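You operate a simulated robot arm through the tools that you are given. There is no shell and no other tool.

You run a simulated robot arm. Do the job below in one go: nothing can be reset, and whatever is moved stays where it is left.

Task
Spray, point and tamp the coping joint.
Fine: in that order; press mortar from the spot board in with the pointing iron till no gap shows; tamp all of it with the tamper; put both back. Set down upright: tamper.
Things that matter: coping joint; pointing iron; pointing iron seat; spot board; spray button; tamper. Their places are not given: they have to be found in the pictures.

It is judged by the outcome, as a careful person would: the job done as asked, and still so three seconds after it is handed in. It fails if anything else is knocked over, pushed out of place, dropped, spilled or broken.

Robot
A 7-joint arm with a two-finger parallel gripper, fixed in place. Base frame: the origin is at the foot of the arm, x ahead of it, y to its left, z up; the work surface is at about z = 0.82. Lengths are in m, angles in degrees, forces in N, time in s.
With the tool pointing down near the work surface it reaches from about 0.42 to 0.9 m from the base axis. Its first joint turns from -115.0 to 115.0 degrees. Payload 3.91 kg.
The tool frame sits at the grasp point between the pads (the TCP): z along the fingers, y along the line on which they close. The tips reach 0.03 m beyond it. The gripper opens to 0.11 m. The fingers are 0.02 m wide and 0.01 m thick; the gripper's body (0.048 by 0.112 m) begins 0.055 m behind the TCP.
Orientation is that of the tool frame in the base frame, as a unit quaternion [x, y, z, w]. With the fingers straight down and closing along the base's y, the tool's x points along the base's -x, its y along +y and its z along -z.

Tools
- The arm moves only by the tool step_arm. Its argument "motion" is a list of rows, each an object of numbers (a shift or turn left out is 0, a gripper value left out holds the last): "dx", "dy", "dz": the shift along the base's x, y, z in m; "wx", "wy", "wz": the turn, a rotation vector about the base's x, y, z in degrees; "grip": the finger opening in m, from 0 to 0.11. In form: [{"dx": .., "dy": .., "dz": .., "wx": .., "wy": .., "wz": .., "grip": ..}, ...]. A call has 1 to 20 rows; each row shifts and turns the commanded pose from where the row before left it. Rows are played at 5 a second. More than 0.05 m and 8.6 degrees between two rows, or a gripper value outside its range, and nothing of the call is played. Where a pose cannot be reached the arm comes as near as it can. A force on the tool above 60 N (or 10 N above the force at the start of the call, whichever is more), or a blocked arm, ends the call early, and 0.2 s more pass. The fingers move at their own pace (about 0.153 m/s each) and stop on an object; they squeeze with about 23 N. The grip force told is the motor's: it shows also when the fingers shut on nothing. Time passes only in rows, and 0.2 s behind the last, so rows that do not move let the fingers close. The reply holds the time, the measured pose of the TCP, the force on the tool along the base axes, the opening and the grip force, in the units named above and with some noise, with the torque about the TCP (base axes, N m) and any sound that the robot's microphone picked up.
- Cameras (640 x 400 px; columns grow to the right, rows downward): "scene" is fixed at [0.3982, -0.6495, 1.6395]; the picture's right is [0.88, -0.47, 0.00], its down [-0.27, -0.50, -0.82] and it looks along [0.39, 0.73, -0.57] (base axes); focal length 316 px, centre (320, 200). "wrist" rides on the gripper at [0.072, 0.017, -0.103] in the tool frame; the picture's right is [-0.23, 0.97, 0.00], its down [-0.76, -0.18, -0.62] and it looks along [-0.61, -0.14, 0.78] (tool axes); focal length 222 px, centre (320, 200).
- camera(camera): a new picture of that camera. The clock stands still meanwhile.
- lift_body(by): slides the trunk up (or, below 0, down) by that many m; the arm rides with it, the base frame stays. It gives what a move gives, with no picture.
- locate(camera, pixels): there is no depth. For up to 12 entries [column, row, z] of the newest picture of that camera ("zoom" is the newest enlarged one), the place [x, y] in the base frame at which the ray of that pixel passes the height z, good to about 0.002 m. The clock stands still meanwhile.
- enlarge(camera, box): a new picture of the part [left, top, right, bottom] of that camera's present view, enlarged. The clock stands still meanwhile.
- close_job(): hands the job in; it is judged then, once.

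Open the gripper and draw the arm clear of the work before you hand the job in, unless the task says otherwise.

The tools are called after "Call:" as name(argument=value, ...) on one line, values as JSON. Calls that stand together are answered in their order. step_arm: Moves the arm, as the interface text tells. Its arguments: {"type":"object","properties":{"motion":{"type":"array"}},"required":["motion"]} The other tools are called the same way: lift_body (by) slides the trunk up or down; camera (camera) takes a picture; locate (camera, pixels) gives the place at which the rays of pixels pass given heights; enlarge (camera, box) takes an enlarged picture of a part of a camera's view; close_job () hands the job in.

At the start:

```text
time: 0.0
eef_pos: [0.5546, -0.0349, 1.2746]
tcp_rot: [0.0, 1.0, -0.001, 0.0]
wrist_force: [-1.0, -0.1, 0.2]
moment: [0.0, 0.01, -0.01]
gripper_width: 0.1099
grasp_force: 0.1
trunk travel left (down, up): [-0.825, 0.165]
```

scene: 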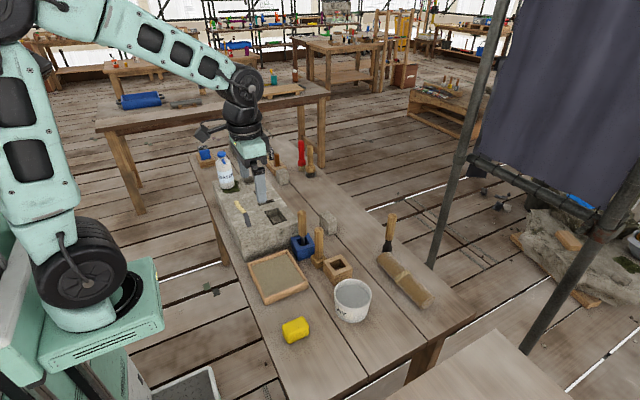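
wrist: 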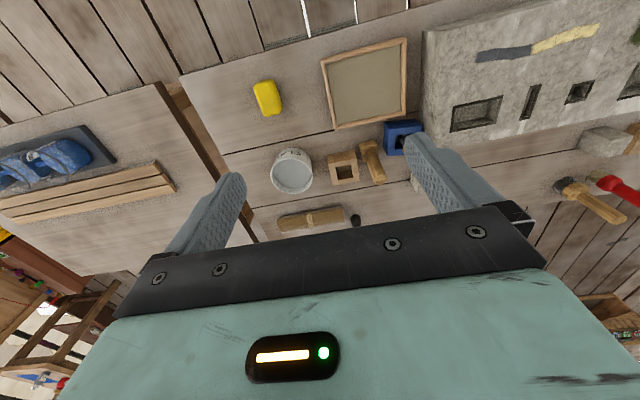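

The scene shows a stone block with holes, a bottle near (222,170), a spot board (tray) at (278,275), and tools with wooden handles around (300,235) and (390,235). I enlarge both views to identify each thing.

Call:
enlarge(camera="scene", box=[180, 120, 340, 220])

Call:
enlarge(camera="scene", box=[230, 190, 390, 290])

Call:
enlarge(camera="wrist", box=[400, 0, 640, 150])

Call:
enlarge(camera="wrist", box=[220, 60, 460, 240])

```text
4.00 times, centred on (260, 170) of scene
```

zoom: 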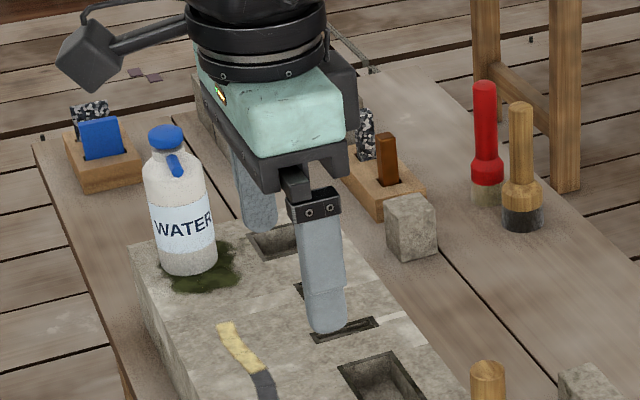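

```text
4.00 times, centred on (310, 240) of scene
```

zoom: 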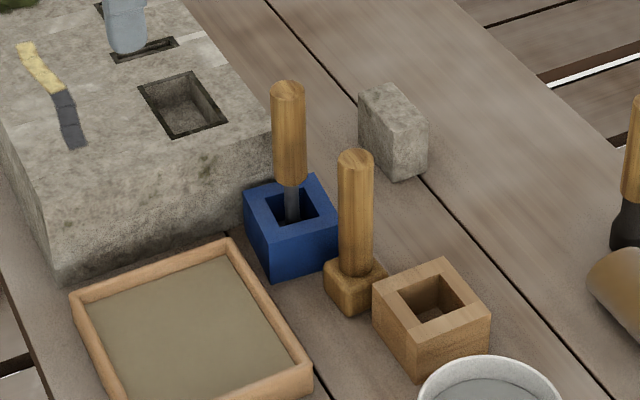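

```text
2.67 times, centred on (520, 75) of wrist
```

zoom: 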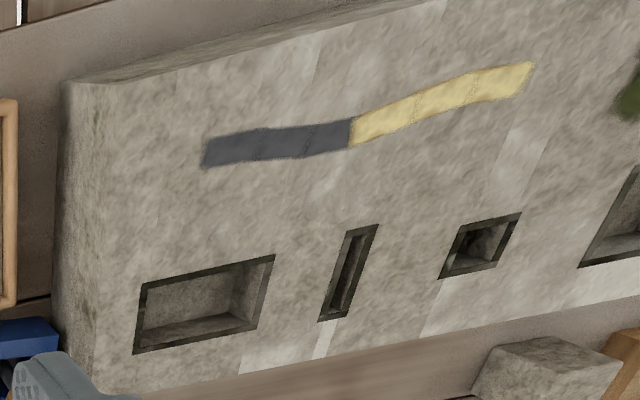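

```text
2.22 times, centred on (340, 150) of wrist
```

zoom: 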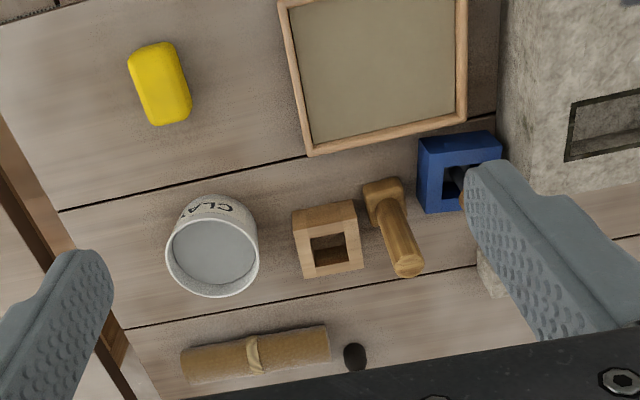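

The block carries a curved yellow/dark strip and four pockets; the blue box holds a blade tool, and a wooden block-headed tool stands beside it. I locate key pixels before moving for better views.

Call:
locate(camera="scene", pixels=[[278, 275, 0.83], [302, 250, 0.82], [318, 265, 0.82], [338, 270, 0.82], [352, 300, 0.82], [390, 250, 0.82], [226, 188, 0.92], [245, 218, 0.92], [295, 330, 0.82], [250, 258, 0.82], [222, 155, 1.05], [205, 160, 0.85]])

Call:
locate(camera="wrist", pixels=[[365, 85, 0.83], [400, 137, 0.87], [370, 160, 0.82], [343, 167, 0.85], [292, 170, 0.9], [267, 98, 0.82], [475, 113, 0.92], [530, 101, 0.92], [580, 92, 0.92], [505, 52, 0.92], [560, 40, 0.92], [428, 150, 0.82]])

```text
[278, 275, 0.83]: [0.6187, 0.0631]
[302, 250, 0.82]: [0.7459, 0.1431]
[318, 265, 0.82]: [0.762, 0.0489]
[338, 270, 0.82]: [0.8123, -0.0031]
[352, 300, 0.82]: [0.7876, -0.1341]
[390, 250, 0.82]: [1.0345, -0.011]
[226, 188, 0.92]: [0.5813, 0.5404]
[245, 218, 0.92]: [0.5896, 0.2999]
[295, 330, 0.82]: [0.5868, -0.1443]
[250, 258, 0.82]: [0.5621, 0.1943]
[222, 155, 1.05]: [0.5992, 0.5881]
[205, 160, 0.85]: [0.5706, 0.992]
```

```text
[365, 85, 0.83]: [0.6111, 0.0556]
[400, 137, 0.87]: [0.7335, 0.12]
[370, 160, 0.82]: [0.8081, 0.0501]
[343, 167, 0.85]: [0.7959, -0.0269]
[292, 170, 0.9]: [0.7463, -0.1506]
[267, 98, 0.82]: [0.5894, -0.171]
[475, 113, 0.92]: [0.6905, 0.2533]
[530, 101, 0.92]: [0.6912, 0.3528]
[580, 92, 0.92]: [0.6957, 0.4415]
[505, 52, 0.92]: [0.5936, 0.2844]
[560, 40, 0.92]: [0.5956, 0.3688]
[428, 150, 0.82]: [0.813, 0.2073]
```

The block lies at about x 0.55–0.75, y 0.2–0.65. I move high and back to look at it with the wrist camera, well above everything.

Call:
step_arm(motion=[{"dx": -0.015, "dy": 0.045}, {"dx": -0.015, "dy": 0.045}, {"dx": -0.015, "dy": 0.045}, {"dx": -0.015, "dy": 0.045}, {"dx": -0.015, "dy": 0.045}, {"dx": -0.015, "dy": 0.045}, {"dx": -0.015, "dy": 0.045}, {"dx": -0.015, "dy": 0.045}, {"dx": -0.015, "dy": 0.045}, {"dx": -0.015, "dy": 0.045}, {}])

Call:
camera(camera="wrist")

Call:
camera(camera="scene")

```text
time: 2.4
eef_pos: [0.4026, 0.4175, 1.2763]
tcp_rot: [0.0, 1.0, 0.0, 0.0]
wrist_force: [-0.5, 0.6, 0.7]
moment: [0.0, 0.0, -0.02]
gripper_width: 0.1099
grasp_force: 0.1
trunk travel left (down, up): [-0.825, 0.165]
```

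```text
taken
```

wrist: 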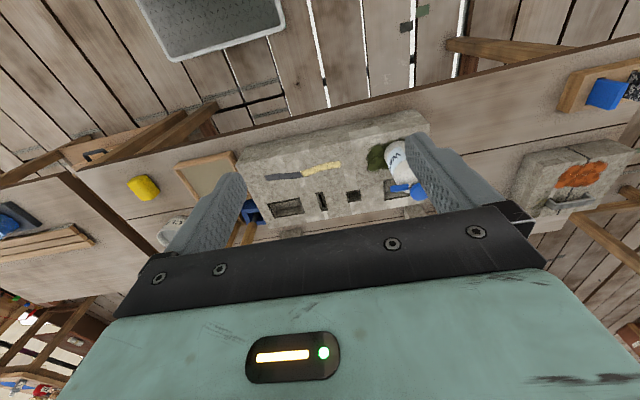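

```text
taken
```

scene: 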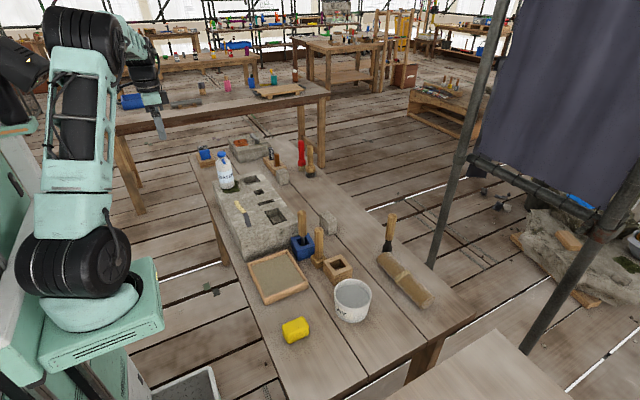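

Now the block is clear in the scene picture around (245,210), and there is another stone with an orange patch at (245,148). I enlarge both cameras there.

Call:
enlarge(camera="scene", box=[190, 130, 350, 230])

Call:
enlarge(camera="scene", box=[205, 165, 301, 225])

Call:
enlarge(camera="wrist", box=[230, 110, 430, 235])

Call:
enlarge(camera="scene", box=[330, 200, 440, 310])

```text
4.00 times, centred on (270, 180) of scene
```

zoom: 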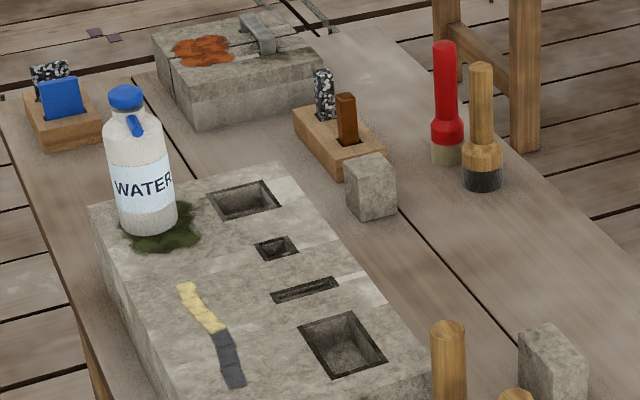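

```text
6.67 times, centred on (253, 195) of scene
```

zoom: 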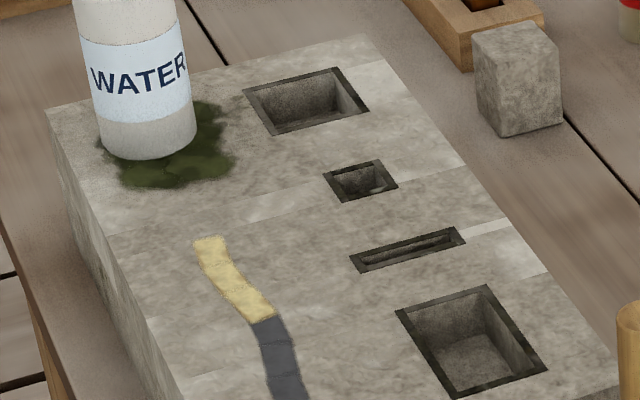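

```text
3.20 times, centred on (330, 172) of wrist
```

zoom: 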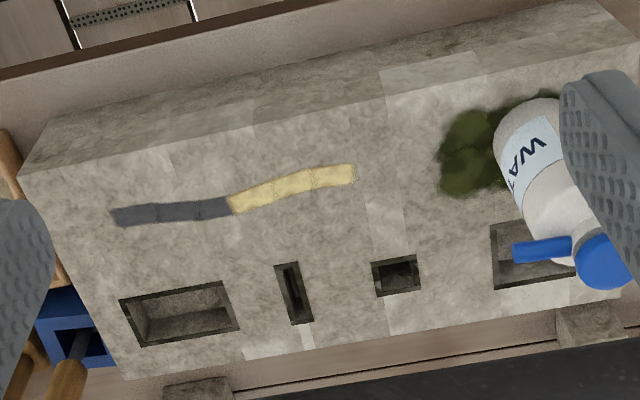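

```text
3.64 times, centred on (385, 255) of scene
```

zoom: 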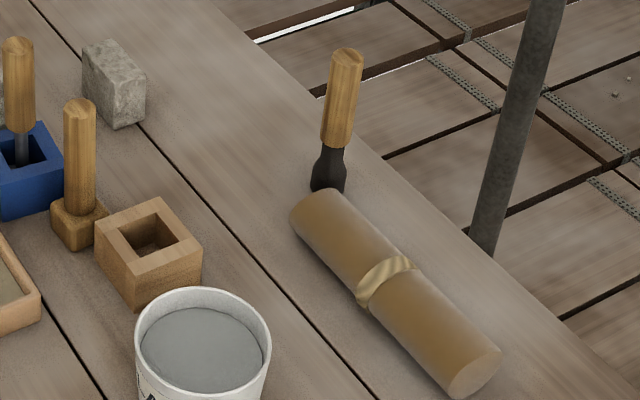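

The strip on the block shows three yellow and three dark segments, next to a narrow slot at zoom (405,250). I go lower to look at the strip and slot more closely.

Call:
step_arm(motion=[{"dx": 0.01, "dy": -0.012, "dz": -0.04}, {"dx": 0.01, "dy": -0.012, "dz": -0.04}, {"dx": 0.01, "dy": -0.012, "dz": -0.04}, {"dx": 0.01, "dy": -0.012, "dz": -0.04}, {"dx": 0.01, "dy": -0.012, "dz": -0.04}, {}])

Call:
camera(camera="wrist")

Call:
enlarge(camera="wrist", box=[200, 60, 440, 210])

```text
time: 3.8
eef_pos: [0.4514, 0.3568, 1.0735]
tcp_rot: [0.0, 1.0, 0.0, -0.001]
wrist_force: [0.3, 0.1, 0.0]
moment: [-0.03, -0.03, 0.03]
gripper_width: 0.1101
grasp_force: 0.0
trunk travel left (down, up): [-0.825, 0.165]
```

```text
taken
```

wrist: 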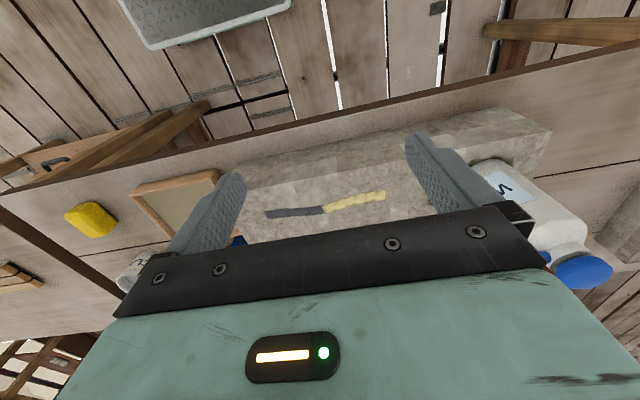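

```text
2.67 times, centred on (320, 135) of wrist
```

zoom: 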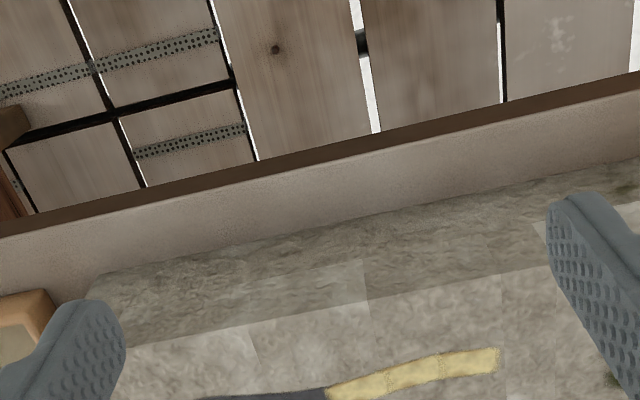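

The wrist camera sees best almost straight beneath itself, so I shift forward about 0.17 m to bring the strip and the pockets into the clear upper part of the view.

Call:
step_arm(motion=[{"dx": 0.045, "dy": -0.005}, {"dx": 0.045, "dy": -0.005}, {"dx": 0.045, "dy": -0.005}, {"dx": 0.045, "dy": -0.005}, {}])

Call:
camera(camera="wrist")

Call:
enlarge(camera="wrist", box=[200, 20, 440, 170])

```text
time: 5.0
eef_pos: [0.6342, 0.3351, 1.0738]
tcp_rot: [0.0, 1.0, 0.0, 0.0]
wrist_force: [-0.5, -0.7, 0.4]
moment: [0.0, 0.0, 0.0]
gripper_width: 0.1101
grasp_force: 0.1
trunk travel left (down, up): [-0.825, 0.165]
```

```text
taken
```

wrist: 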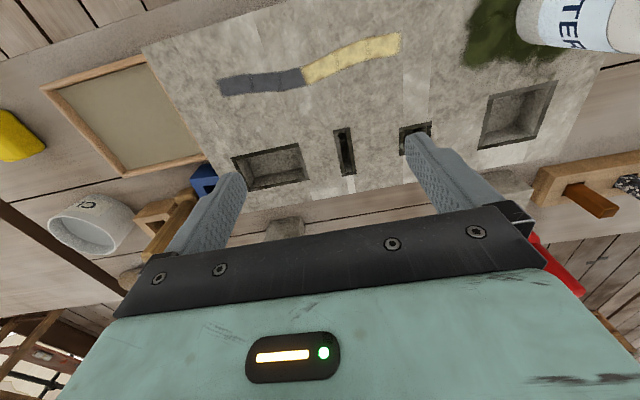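

```text
2.67 times, centred on (320, 95) of wrist
```

zoom: 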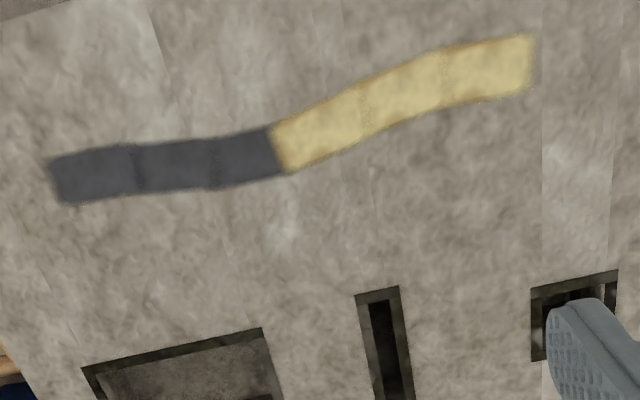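

The strip is a flat band of six cells (zoom 60–535), and a slot sits at (345,150). I move forward to see straight down into the slot and pockets.

Call:
step_arm(motion=[{"dx": 0.045, "dy": 0.005}, {"dx": 0.045, "dy": 0.005}, {}])

Call:
enlarge(camera="wrist", box=[200, 20, 440, 170])

Call:
enlarge(camera="wrist", box=[440, 0, 640, 200])

Call:
enlarge(camera="wrist", box=[0, 0, 240, 200])

```text
time: 5.8
eef_pos: [0.7236, 0.3452, 1.0748]
tcp_rot: [0.001, 1.0, 0.0, 0.0]
wrist_force: [0.5, 0.1, -0.2]
moment: [0.01, -0.01, -0.04]
gripper_width: 0.1099
grasp_force: 0.0
trunk travel left (down, up): [-0.825, 0.165]
```

```text
2.67 times, centred on (320, 95) of wrist
```

zoom: 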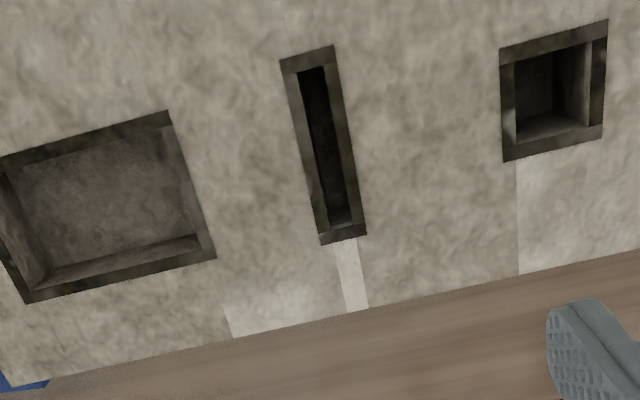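

```text
2.00 times, centred on (540, 100) of wrist
```

zoom: 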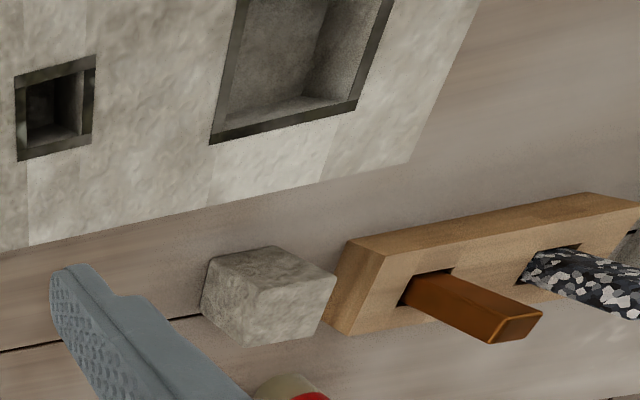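

```text
2.00 times, centred on (120, 100) of wrist
```

zoom: 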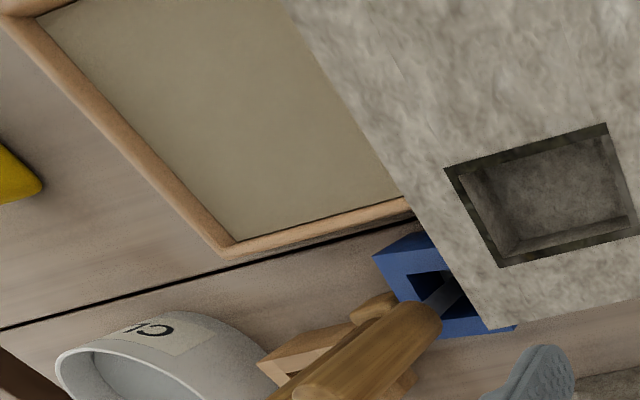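

The pockets look like seats for inserts (brown bar, blue plate, loose stones), so the six-cell band looks like the joint itself. I check the block's height by comparing rays of the same slot corner from both cameras.

Call:
camera(camera="wrist")

Call:
locate(camera="wrist", pixels=[[305, 42.5, 0.9], [305, 42.5, 0.92], [305, 42.5, 0.94], [336, 108, 0.9], [336, 108, 0.92], [336, 108, 0.94]])

Call:
enlarge(camera="scene", box=[221, 175, 301, 225])

Call:
locate(camera="scene", pixels=[[259, 205.8, 0.9], [259, 205.8, 0.92], [259, 205.8, 0.94], [221, 154, 1.05], [221, 154, 1.1], [221, 154, 1.15], [227, 186, 0.9], [227, 186, 0.92]])

```text
taken
```

wrist: 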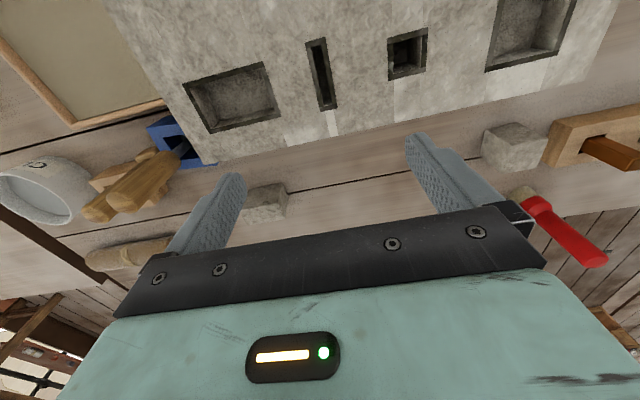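

```text
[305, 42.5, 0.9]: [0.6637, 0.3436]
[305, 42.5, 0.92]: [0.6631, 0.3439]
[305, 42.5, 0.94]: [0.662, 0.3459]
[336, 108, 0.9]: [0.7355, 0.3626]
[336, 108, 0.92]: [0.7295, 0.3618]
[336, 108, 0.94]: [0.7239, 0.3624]
```

```text
8.00 times, centred on (261, 200) of scene
```

zoom: 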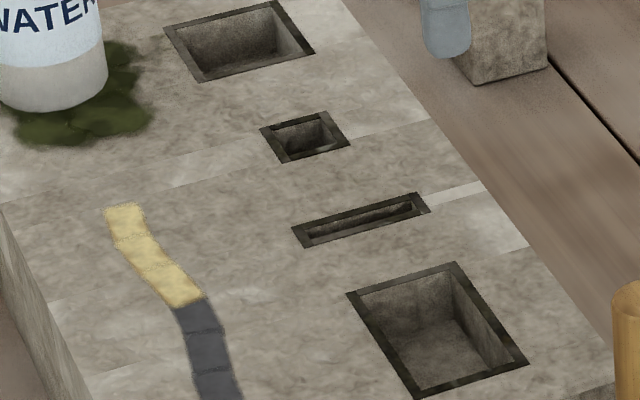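

```text
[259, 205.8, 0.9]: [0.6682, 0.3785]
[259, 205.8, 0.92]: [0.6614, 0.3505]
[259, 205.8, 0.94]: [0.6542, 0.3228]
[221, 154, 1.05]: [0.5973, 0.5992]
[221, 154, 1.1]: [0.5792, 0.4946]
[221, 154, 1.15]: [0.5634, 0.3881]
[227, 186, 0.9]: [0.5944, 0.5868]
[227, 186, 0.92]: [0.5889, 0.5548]
```

The slot corner agrees between cameras at z≈0.923, so that is the block's top. Now I rise and go over the bottle (base about (0.59,0.56), cap about z 1.07) to see its cap and spray button from above.

Call:
step_arm(motion=[{"dz": 0.045}, {"dz": 0.045}, {"dz": 0.045}, {"dz": 0.045}, {"dx": -0.018, "dy": 0.045}, {"dx": -0.018, "dy": 0.045}, {"dx": -0.018, "dy": 0.045}, {"dx": -0.018, "dy": 0.045}, {}])

Call:
camera(camera="wrist")

Call:
enlarge(camera="wrist", box=[240, 20, 400, 120])

Call:
enlarge(camera="wrist", box=[440, 0, 640, 200])

```text
time: 7.8
eef_pos: [0.6185, 0.4513, 1.2424]
tcp_rot: [0.0, 1.0, 0.0, -0.001]
wrist_force: [0.7, -0.6, 0.3]
moment: [-0.03, -0.01, -0.01]
gripper_width: 0.1099
grasp_force: 0.0
out of reach, approached as far as the arm can: row 5, 6, 7, 8
trunk travel left (down, up): [-0.825, 0.165]
```

```text
taken
```

wrist: 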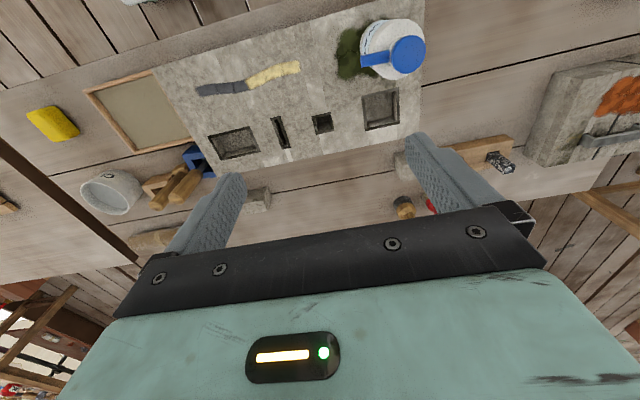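

```text
4.00 times, centred on (320, 70) of wrist
```

zoom: 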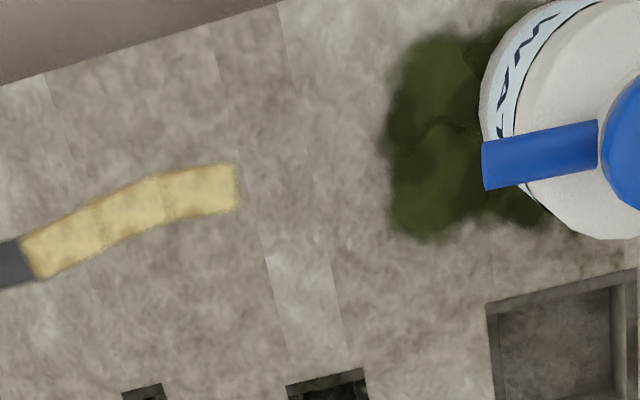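

```text
2.00 times, centred on (540, 100) of wrist
```

zoom: 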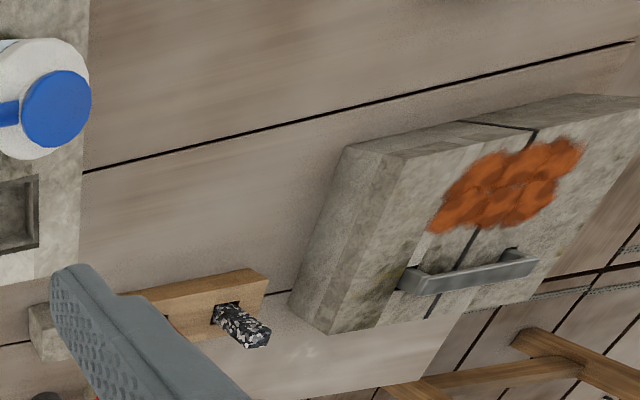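

The blue cap disc centre is at (407,53) and its nozzle points along about −y toward the strip. I locate the cap at several heights and the strip cells at z 0.923.

Call:
locate(camera="wrist", pixels=[[407, 54, 1.06], [407, 54, 1.08], [407, 54, 1.1], [362, 60, 1.06], [206, 89, 0.923], [222, 87, 0.923], [240, 85, 0.923], [256, 78, 0.923], [272, 72, 0.923], [290, 68, 0.923], [299, 67, 0.923], [196, 91, 0.923]])

Call:
enlarge(camera="scene", box=[190, 130, 270, 200])

```text
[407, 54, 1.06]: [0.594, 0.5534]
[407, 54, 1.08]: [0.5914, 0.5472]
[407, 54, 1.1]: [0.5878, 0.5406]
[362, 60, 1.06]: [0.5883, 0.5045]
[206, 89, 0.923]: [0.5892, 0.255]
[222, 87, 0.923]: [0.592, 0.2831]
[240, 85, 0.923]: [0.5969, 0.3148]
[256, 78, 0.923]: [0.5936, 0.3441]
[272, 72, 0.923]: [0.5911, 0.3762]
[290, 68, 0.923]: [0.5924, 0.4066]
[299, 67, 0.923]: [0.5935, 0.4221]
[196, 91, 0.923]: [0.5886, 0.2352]
```

```text
5.71 times, centred on (230, 165) of scene
```

zoom: 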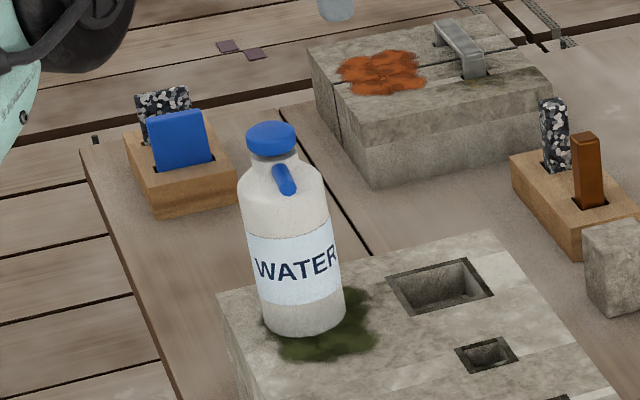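

The cap centre is about (0.591, 0.549) with its top near z≈1.078. The reach was short at z 1.25, so I raise the trunk a little and close the fingers to press with the closed tips.

Call:
lift_body(by=0.1)

Call:
step_arm(motion=[{"grip": 0.0}, {"grip": 0.0}, {"grip": 0.0}])

```text
time: 9.1
eef_pos: [0.6197, 0.4509, 1.3409]
tcp_rot: [0.0, 1.0, 0.0, 0.0]
wrist_force: [-0.2, -0.1, -0.2]
moment: [0.01, 0.04, 0.02]
gripper_width: 0.1101
grasp_force: 0.1
trunk travel left (down, up): [-0.925, 0.065]
```

```text
time: 9.9
eef_pos: [0.6195, 0.4505, 1.3418]
tcp_rot: [0.0, 1.0, 0.001, 0.0]
wrist_force: [-0.4, 0.4, 0.8]
moment: [0.0, -0.01, 0.03]
gripper_width: 0.0
grasp_force: 23.0
trunk travel left (down, up): [-0.925, 0.065]
```

Fingers are closed with 0.0 opening. I move to above the cap with tips about 0.07 m over it.

Call:
step_arm(motion=[{"dx": -0.007, "dy": 0.02, "dz": -0.03}, {"dx": -0.007, "dy": 0.02, "dz": -0.03}, {"dx": -0.007, "dy": 0.02, "dz": -0.03}, {"dx": -0.007, "dy": 0.02, "dz": -0.03}, {"dy": 0.018, "dz": -0.03}, {}])

Call:
camera(camera="wrist")

Call:
enlarge(camera="scene", box=[180, 110, 276, 200])

```text
time: 11.3
eef_pos: [0.5701, 0.5128, 1.1871]
tcp_rot: [-0.001, 1.0, 0.0, 0.0]
wrist_force: [1.1, 0.4, -0.8]
moment: [0.08, -0.01, 0.01]
gripper_width: 0.0
grasp_force: 22.9
out of reach, approached as far as the arm can: row 1, 2, 3, 4, 5
trunk travel left (down, up): [-0.925, 0.065]
```

```text
taken
```

wrist: 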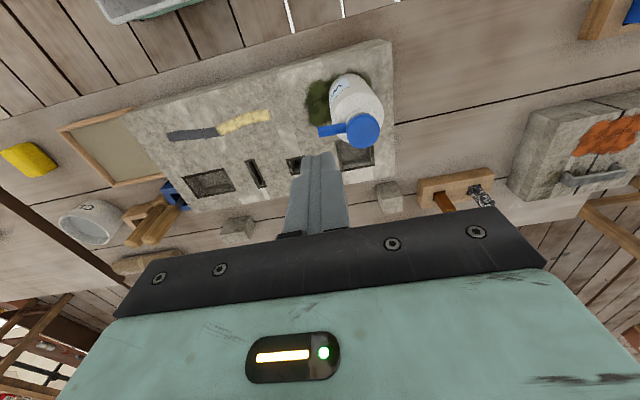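

```text
4.44 times, centred on (228, 155) of scene
```

zoom: 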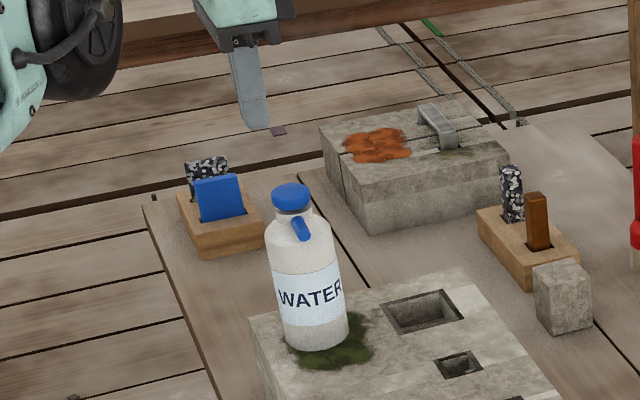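

The arm stops at radius ≈0.767 although the surface reach is 0.9, so the fixed tool yaw may be the limit. I turn the tool by +42° about z in place so the wrist lines up with the arm's direction, then try again toward the cap.

Call:
step_arm(motion=[{"wz": 8.4}, {"wz": 8.4}, {"wz": 8.4}, {"wz": 8.4}, {"wz": 8.4}, {}])

Call:
camera(camera="scene")

```text
time: 12.7
eef_pos: [0.57, 0.5126, 1.1877]
tcp_rot: [-0.359, 0.933, -0.001, 0.0]
wrist_force: [0.2, 0.4, -0.9]
moment: [0.02, 0.0, 0.0]
gripper_width: 0.0
grasp_force: 23.2
trunk travel left (down, up): [-0.925, 0.065]
```

```text
taken
```

scene: 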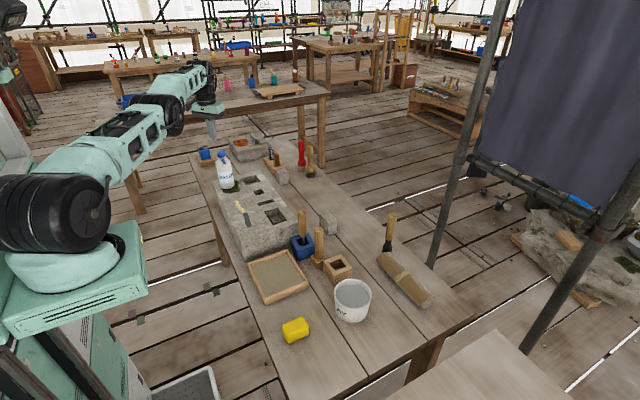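

The tool is now yawed by 42°. I try moving radially toward the cap position while staying high above it.

Call:
step_arm(motion=[{"dx": 0.01, "dy": 0.018}, {"dx": 0.011, "dy": 0.018}, {}])

```text
time: 13.5
eef_pos: [0.5704, 0.5114, 1.187]
tcp_rot: [-0.358, 0.934, 0.0, 0.0]
wrist_force: [-0.2, 0.2, -0.3]
moment: [0.01, 0.0, 0.02]
gripper_width: 0.0004
grasp_force: 22.8
out of reach, approached as far as the arm can: row 1, 2
trunk travel left (down, up): [-0.925, 0.065]
```

Still limited, so the trunk height matters instead. I retreat toward the base and up, then lower the trunk to test reach from a lower shoulder.

Call:
step_arm(motion=[{"dx": -0.03, "dy": -0.025, "dz": 0.02}, {"dx": -0.03, "dy": -0.025, "dz": 0.03}, {"dx": -0.03, "dy": -0.025, "dz": 0.03}, {"dx": -0.03, "dy": -0.025, "dz": 0.03}, {}])

Call:
lift_body(by=-0.15)

```text
time: 14.7
eef_pos: [0.5054, 0.5192, 1.3155]
tcp_rot: [-0.359, 0.933, -0.001, 0.0]
wrist_force: [0.5, -0.1, -0.7]
moment: [-0.02, 0.0, 0.0]
gripper_width: 0.0
grasp_force: 22.7
out of reach, approached as far as the arm can: row 1, 2, 3, 4
trunk travel left (down, up): [-0.925, 0.065]
```

```text
time: 16.5
eef_pos: [0.5051, 0.5204, 1.1674]
tcp_rot: [-0.358, 0.934, 0.0, -0.001]
wrist_force: [-0.4, 0.0, -0.9]
moment: [0.01, 0.05, -0.03]
gripper_width: 0.0
grasp_force: 23.1
trunk travel left (down, up): [-0.775, 0.215]
```

The reply shows "out of reach" even while retreating, so the arm may be stuck against a joint limit. I look at the scene to see the arm's shape.

Call:
camera(camera="scene")

```text
taken
```

scene: 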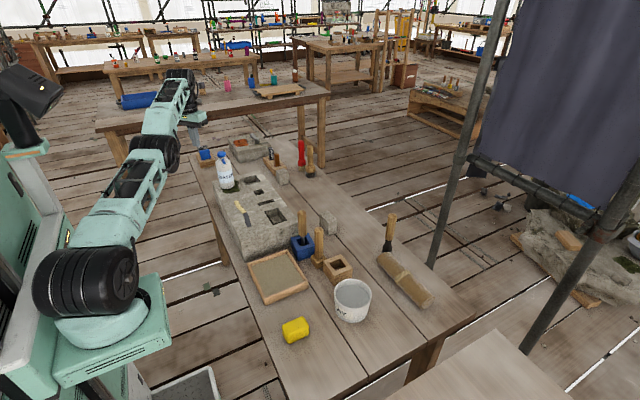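

The arm is stretched out toward the upper left. I move back toward a comfortable pose in small steps to see whether it follows.

Call:
step_arm(motion=[{"dx": -0.01, "dy": -0.04, "dz": 0.0}, {"dx": -0.01, "dy": -0.04, "dz": 0.0}, {"dx": -0.01, "dy": -0.04, "dz": 0.0}, {}])

Call:
camera(camera="scene")

```text
time: 17.5
eef_pos: [0.5175, 0.5071, 1.1907]
tcp_rot: [-0.359, 0.933, -0.001, -0.001]
wrist_force: [0.6, -0.8, 0.6]
moment: [0.01, -0.03, -0.03]
gripper_width: 0.0001
grasp_force: 23.1
out of reach, approached as far as the arm can: row 1, 2, 3
trunk travel left (down, up): [-0.775, 0.215]
```

```text
taken
```

scene: 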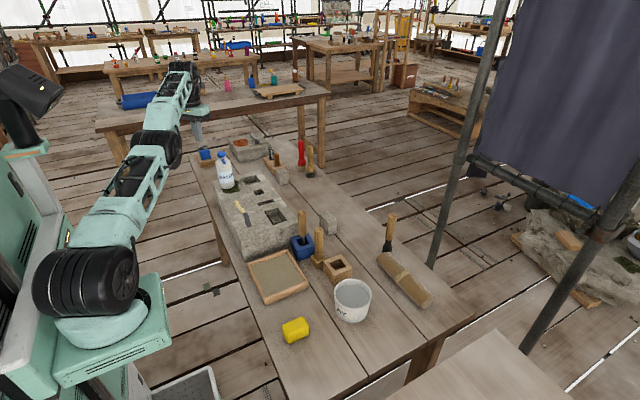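

The arm crept slightly; perhaps it is near its stretched singular pose. I send idle rows to see whether it keeps converging to the commanded pose.

Call:
step_arm(motion=[{}, {}, {}, {}, {}])

```text
time: 18.7
eef_pos: [0.5172, 0.5071, 1.1894]
tcp_rot: [-0.358, 0.934, -0.001, -0.001]
wrist_force: [0.3, -0.4, 0.2]
moment: [-0.03, 0.0, -0.02]
gripper_width: 0.0002
grasp_force: 22.6
trunk travel left (down, up): [-0.775, 0.215]
```

The commanded pose resets to the measured one each call. I try different single directions, first undoing the yaw, to free the arm from its limit.

Call:
step_arm(motion=[{"wz": -8.4}, {"wz": -8.4}, {"wz": -8.4}, {"wz": -8.4}, {"wz": -8.4}, {}])

Call:
step_arm(motion=[{"dz": 0.03}, {"dz": 0.03}, {}])

Call:
step_arm(motion=[{"dx": -0.03}, {"dx": -0.03}, {}])

Call:
step_arm(motion=[{"dy": -0.03}, {"dy": -0.03}, {}])

```text
time: 20.1
eef_pos: [0.5195, 0.5084, 1.1902]
tcp_rot: [0.0, 1.0, 0.0, 0.0]
wrist_force: [0.7, 0.5, 0.9]
moment: [-0.02, -0.03, -0.02]
gripper_width: 0.0
grasp_force: 22.8
trunk travel left (down, up): [-0.775, 0.215]
```

```text
time: 20.9
eef_pos: [0.5125, 0.4892, 1.2485]
tcp_rot: [0.0, 1.0, 0.0, -0.001]
wrist_force: [0.2, 0.5, 0.5]
moment: [0.0, -0.03, -0.04]
gripper_width: 0.0
grasp_force: 22.7
out of reach, approached as far as the arm can: row 1, 2
trunk travel left (down, up): [-0.775, 0.215]
```

```text
time: 21.7
eef_pos: [0.4506, 0.4896, 1.2473]
tcp_rot: [0.0, 1.0, 0.0, -0.001]
wrist_force: [0.4, 0.6, 1.2]
moment: [0.0, 0.0, -0.01]
gripper_width: 0.0001
grasp_force: 23.3
trunk travel left (down, up): [-0.775, 0.215]
```

```text
time: 22.5
eef_pos: [0.4509, 0.4299, 1.247]
tcp_rot: [0.0, 1.0, 0.0, -0.001]
wrist_force: [-0.5, 0.7, 0.4]
moment: [-0.03, -0.03, 0.02]
gripper_width: 0.0004
grasp_force: 23.3
trunk travel left (down, up): [-0.775, 0.215]
```

The arm is free again at (0.451,0.430,1.247). I raise the trunk near its top, so the forearm can slope down, then descend close in before reaching outward to the cap.

Call:
lift_body(by=0.2)

Call:
step_arm(motion=[{"dz": -0.045}, {"dz": -0.045}, {"dz": -0.045}, {"dz": -0.045}, {"dz": -0.045}, {"dz": -0.045}, {}])

```text
time: 24.6
eef_pos: [0.452, 0.431, 1.4477]
tcp_rot: [0.0, 1.0, 0.001, -0.001]
wrist_force: [-0.2, 1.0, -1.3]
moment: [-0.02, 0.0, -0.01]
gripper_width: 0.0
grasp_force: 22.9
trunk travel left (down, up): [-0.975, 0.015]
```

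```text
time: 26.2
eef_pos: [0.4535, 0.4287, 1.1747]
tcp_rot: [0.0, 1.0, 0.0, -0.001]
wrist_force: [0.5, 0.4, -0.5]
moment: [-0.01, -0.02, -0.01]
gripper_width: 0.0
grasp_force: 22.4
trunk travel left (down, up): [-0.975, 0.015]
```

The arm followed cleanly to z 1.175. Now I reach outward toward the cap with tips at about z 1.145, above the cap and nozzle.

Call:
step_arm(motion=[{"dx": 0.023, "dy": 0.02}, {"dx": 0.023, "dy": 0.02}, {"dx": 0.023, "dy": 0.02}, {"dx": 0.023, "dy": 0.02}, {}])

Call:
camera(camera="scene")

```text
time: 27.4
eef_pos: [0.5446, 0.5106, 1.1752]
tcp_rot: [0.0, 1.0, -0.001, 0.0]
wrist_force: [0.5, 0.5, -0.9]
moment: [-0.03, 0.0, 0.01]
gripper_width: 0.0
grasp_force: 23.7
trunk travel left (down, up): [-0.975, 0.015]
```

```text
taken
```

scene: 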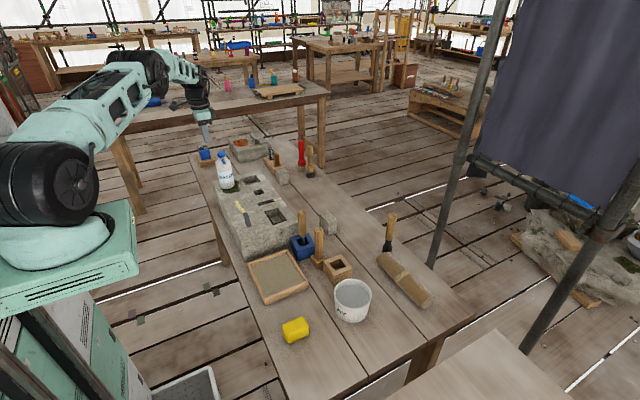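

The arm now works with elbow high. I continue to (0.591, 0.549).

Call:
step_arm(motion=[{"dx": 0.0155, "dy": 0.0128}, {"dx": 0.0155, "dy": 0.0128}, {"dx": 0.0155, "dy": 0.0128}, {}])

Call:
camera(camera="wrist")

Call:
enlarge(camera="scene", box=[180, 110, 276, 200])

```text
time: 28.4
eef_pos: [0.571, 0.5127, 1.1771]
tcp_rot: [0.0, 1.0, 0.0, 0.0]
wrist_force: [-0.2, 0.0, 0.3]
moment: [-0.01, 0.02, 0.02]
gripper_width: 0.0
grasp_force: 23.2
out of reach, approached as far as the arm can: row 1, 2, 3
trunk travel left (down, up): [-0.975, 0.015]
```

```text
taken
```

wrist: 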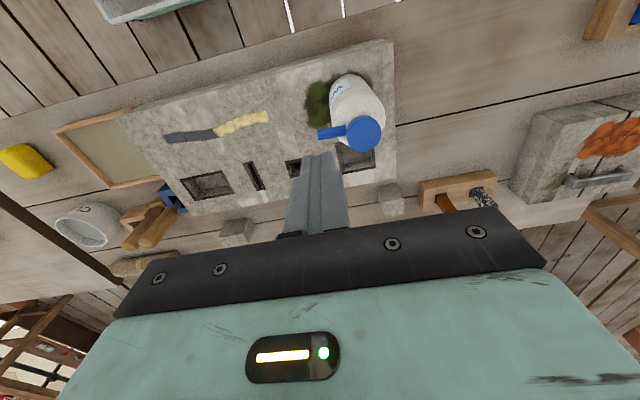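

```text
4.44 times, centred on (228, 155) of scene
```

zoom: 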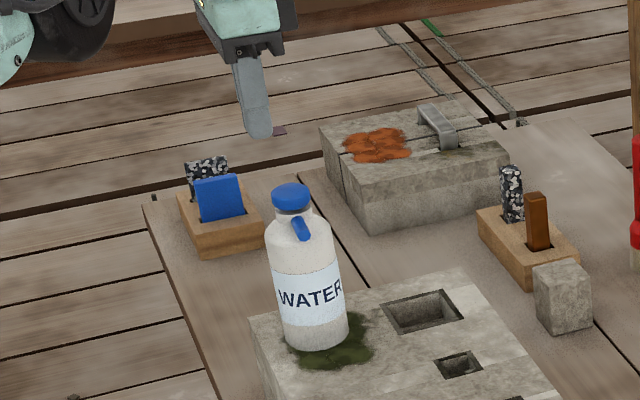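

The straight-down pose stops again near (0.571,0.513). A tilt of the tool outward gains wrist reach and a button press does not need a vertical tool, so I tilt about 25° outward here.

Call:
step_arm(motion=[{"wx": 5.6, "wy": -6.0, "dz": 0.01}, {"wx": 5.6, "wy": -6.0}, {"wx": 5.6, "wy": -6.0}, {}])

Call:
step_arm(motion=[{"dx": 0.005, "dy": 0.01}, {"dx": 0.006, "dy": 0.017}, {}])

```text
time: 29.4
eef_pos: [0.5703, 0.5116, 1.1875]
tcp_rot: [0.0, 0.977, 0.146, 0.156]
wrist_force: [-0.4, -0.1, -0.2]
moment: [-0.01, -0.04, 0.0]
gripper_width: 0.0
grasp_force: 22.9
trunk travel left (down, up): [-0.975, 0.015]
```

```text
time: 30.2
eef_pos: [0.5823, 0.5398, 1.1876]
tcp_rot: [0.0, 0.977, 0.144, 0.156]
wrist_force: [0.1, -0.7, -0.3]
moment: [0.01, 0.03, 0.02]
gripper_width: 0.0
grasp_force: 23.4
trunk travel left (down, up): [-0.975, 0.015]
```

The tilted pose reaches it; the tip should now be at (0.591,0.548,1.160), right above the cap. I check alignment in both pictures before pressing.

Call:
camera(camera="wrist")

Call:
enlarge(camera="scene", box=[180, 110, 276, 200])

```text
taken
```

wrist: 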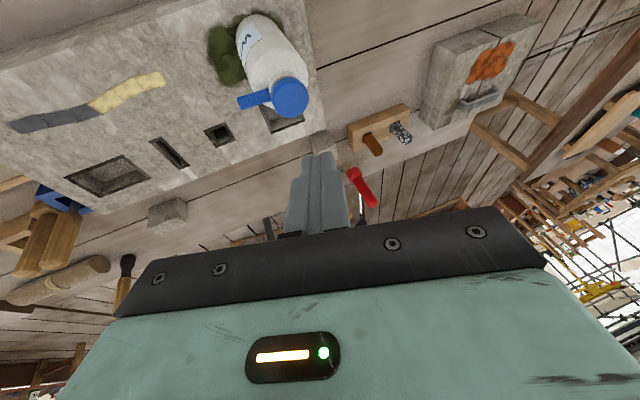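

```text
4.44 times, centred on (228, 155) of scene
```

zoom: 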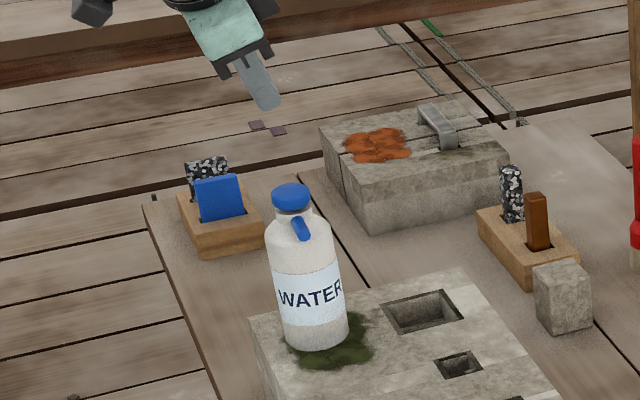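

I verify the cap centre from this view: pixel (291,98).

Call:
locate(camera="wrist", pixels=[[291, 96, 1.06], [291, 96, 1.07], [291, 96, 1.08], [245, 102, 1.055]])

Call:
locate(camera="scene", pixels=[[221.3, 153, 1.06], [221.3, 153, 1.07], [221.3, 153, 1.08], [221.3, 153, 1.09]])

```text
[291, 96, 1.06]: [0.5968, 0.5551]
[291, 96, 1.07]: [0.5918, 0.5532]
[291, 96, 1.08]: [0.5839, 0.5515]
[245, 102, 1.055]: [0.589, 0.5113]
```

```text
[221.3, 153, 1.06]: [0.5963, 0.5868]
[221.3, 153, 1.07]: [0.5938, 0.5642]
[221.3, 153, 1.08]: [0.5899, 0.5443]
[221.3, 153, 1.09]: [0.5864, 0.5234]
```

Both cameras agree on a cap top near (0.590, 0.552, 1.075). I descend to just above it.

Call:
step_arm(motion=[{"dy": 0.003, "dz": -0.025}, {"dz": -0.025}, {"dz": -0.02}, {}])

Call:
enlarge(camera="scene", box=[190, 120, 270, 195])

```text
time: 31.2
eef_pos: [0.5813, 0.5437, 1.1172]
tcp_rot: [0.0, 0.977, 0.145, 0.156]
wrist_force: [1.0, 0.0, -0.3]
moment: [0.0, 0.01, -0.02]
gripper_width: 0.0
grasp_force: 22.7
trunk travel left (down, up): [-0.975, 0.015]
```

```text
5.33 times, centred on (230, 158) of scene
```

zoom: 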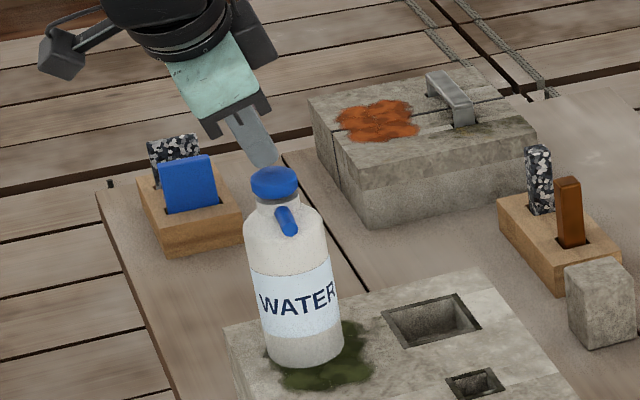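

The tip is about 15 mm above the cap, slightly left of its centre in this view. I nudge a few mm and press down gently in 4 mm steps.

Call:
step_arm(motion=[{"dx": 0.004, "dy": -0.002, "dz": -0.005}, {"dz": -0.005}, {"dz": -0.004}, {}])

```text
time: 32.2
eef_pos: [0.5852, 0.5399, 1.1037]
tcp_rot: [-0.001, 0.977, 0.146, 0.155]
wrist_force: [-0.2, -0.1, 2.7]
moment: [-0.01, 0.03, 0.05]
gripper_width: 0.0
grasp_force: 22.8
trunk travel left (down, up): [-0.975, 0.015]
```

A 2.7 N reading suggests first contact at tip z≈1.076. I press a little further.

Call:
step_arm(motion=[{"dz": -0.003}, {"dz": -0.003}, {}])

Call:
enlarge(camera="scene", box=[200, 130, 290, 230])

```text
time: 33.0
eef_pos: [0.5846, 0.5406, 1.0981]
tcp_rot: [0.0, 0.977, 0.146, 0.155]
wrist_force: [-1.5, -0.1, 5.1]
moment: [0.03, 0.06, 0.0]
gripper_width: 0.0
grasp_force: 23.1
trunk travel left (down, up): [-0.975, 0.015]
heard: click
```

```text
4.00 times, centred on (245, 180) of scene
```

zoom: 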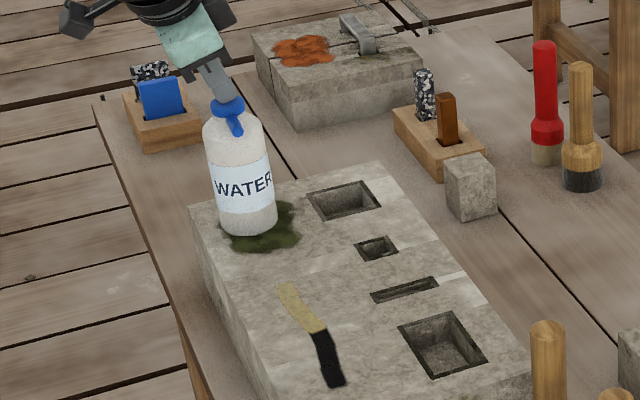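

A click was heard and the band turned darker (black and dull yellow): the joint is wetted. I release the button upward and look at the joint closely.

Call:
step_arm(motion=[{"dz": 0.02}, {"dz": 0.03}, {"dz": 0.03}, {}])

Call:
enlarge(camera="scene", box=[205, 130, 301, 230])

Call:
enlarge(camera="wrist", box=[0, 40, 240, 190])

```text
time: 34.0
eef_pos: [0.5847, 0.5383, 1.179]
tcp_rot: [0.0, 0.977, 0.145, 0.155]
wrist_force: [-0.2, 0.2, 0.4]
moment: [-0.01, -0.03, -0.05]
gripper_width: 0.0
grasp_force: 22.6
trunk travel left (down, up): [-0.975, 0.015]
```

```text
4.00 times, centred on (253, 180) of scene
```

zoom: 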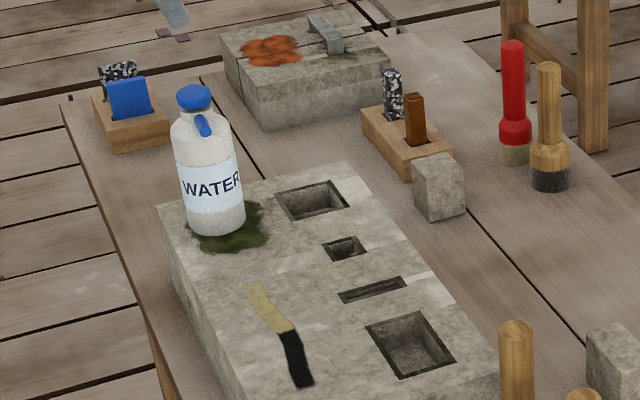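

```text
2.67 times, centred on (120, 115) of wrist
```

zoom: 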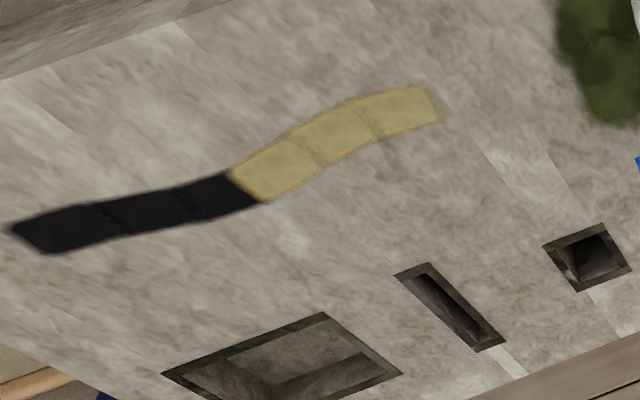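

The joint's three dark cells (gap) run y≈0.235–0.33 and three yellow cells y≈0.33–0.42, all now damp. I undo the tilt while retreating, and head to a high point near the iron in the blue seat, opening the fingers.

Call:
step_arm(motion=[{"wx": -5.6, "wy": 6.0, "dx": -0.02, "dy": -0.03, "dz": 0.02}, {"wx": -5.6, "wy": 6.0, "dx": -0.02, "dy": -0.03, "dz": 0.02}, {"wx": -5.6, "wy": 6.0, "dx": -0.01, "dy": -0.04, "dz": 0.02}, {"dx": 0.01, "dy": -0.045, "grip": 0.11}, {"dx": 0.015, "dy": -0.045}, {"dx": 0.02, "dy": -0.045}, {"dx": 0.02, "dy": -0.045}, {"dx": 0.02, "dy": -0.045}, {"dx": 0.02, "dy": -0.045}, {"dx": 0.02, "dy": -0.02}, {}])

Call:
camera(camera="wrist")

Call:
camera(camera="scene")

```text
time: 36.5
eef_pos: [0.66, 0.148, 1.2359]
tcp_rot: [0.0, 1.0, 0.001, 0.0]
wrist_force: [-0.4, -0.1, 1.1]
moment: [-0.01, 0.01, 0.01]
gripper_width: 0.1099
grasp_force: 0.0
trunk travel left (down, up): [-0.975, 0.015]
```

```text
taken
```

wrist: 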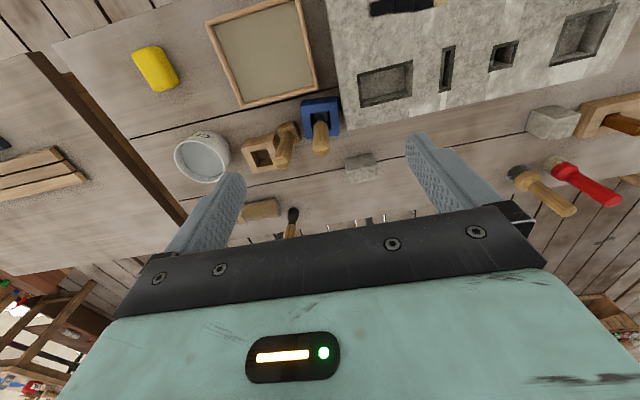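

```text
taken
```

scene: 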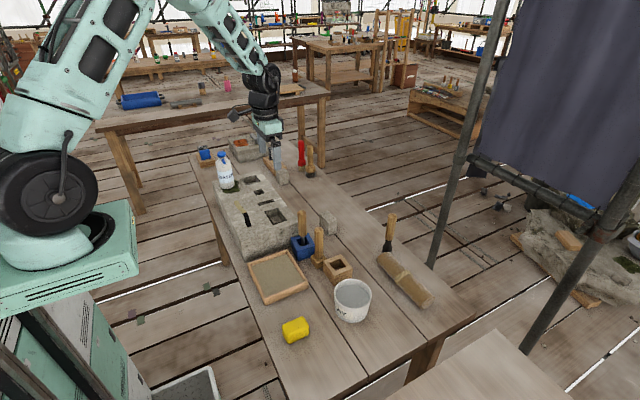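

The blue seat with the iron is at (318,115), the tamper at (287,145), and the empty wooden box at (262,155) in the wrist view. I enlarge these in both cameras.

Call:
enlarge(camera="wrist", box=[230, 80, 390, 190])

Call:
enlarge(camera="scene", box=[280, 200, 360, 290])

```text
3.64 times, centred on (310, 135) of wrist
```

zoom: 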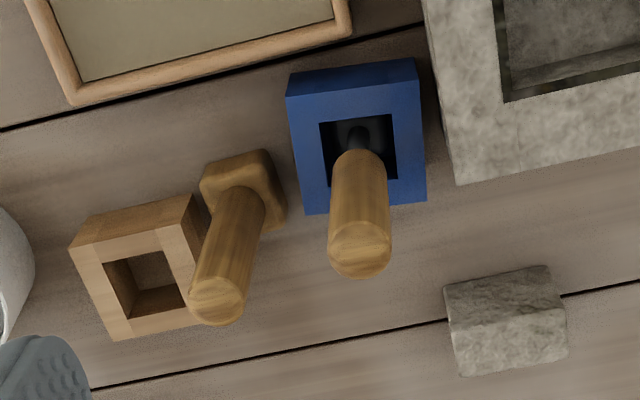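

```text
4.44 times, centred on (320, 245) of scene
```

zoom: 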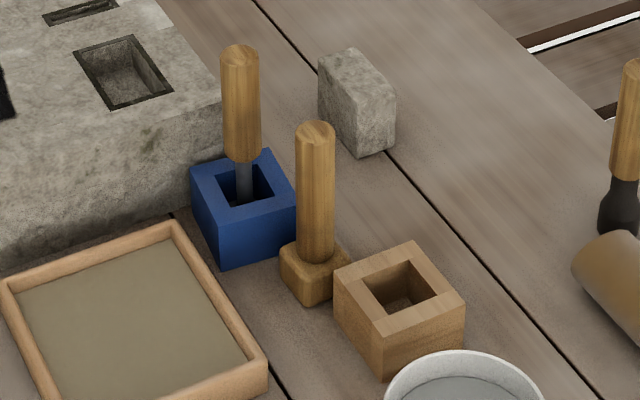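

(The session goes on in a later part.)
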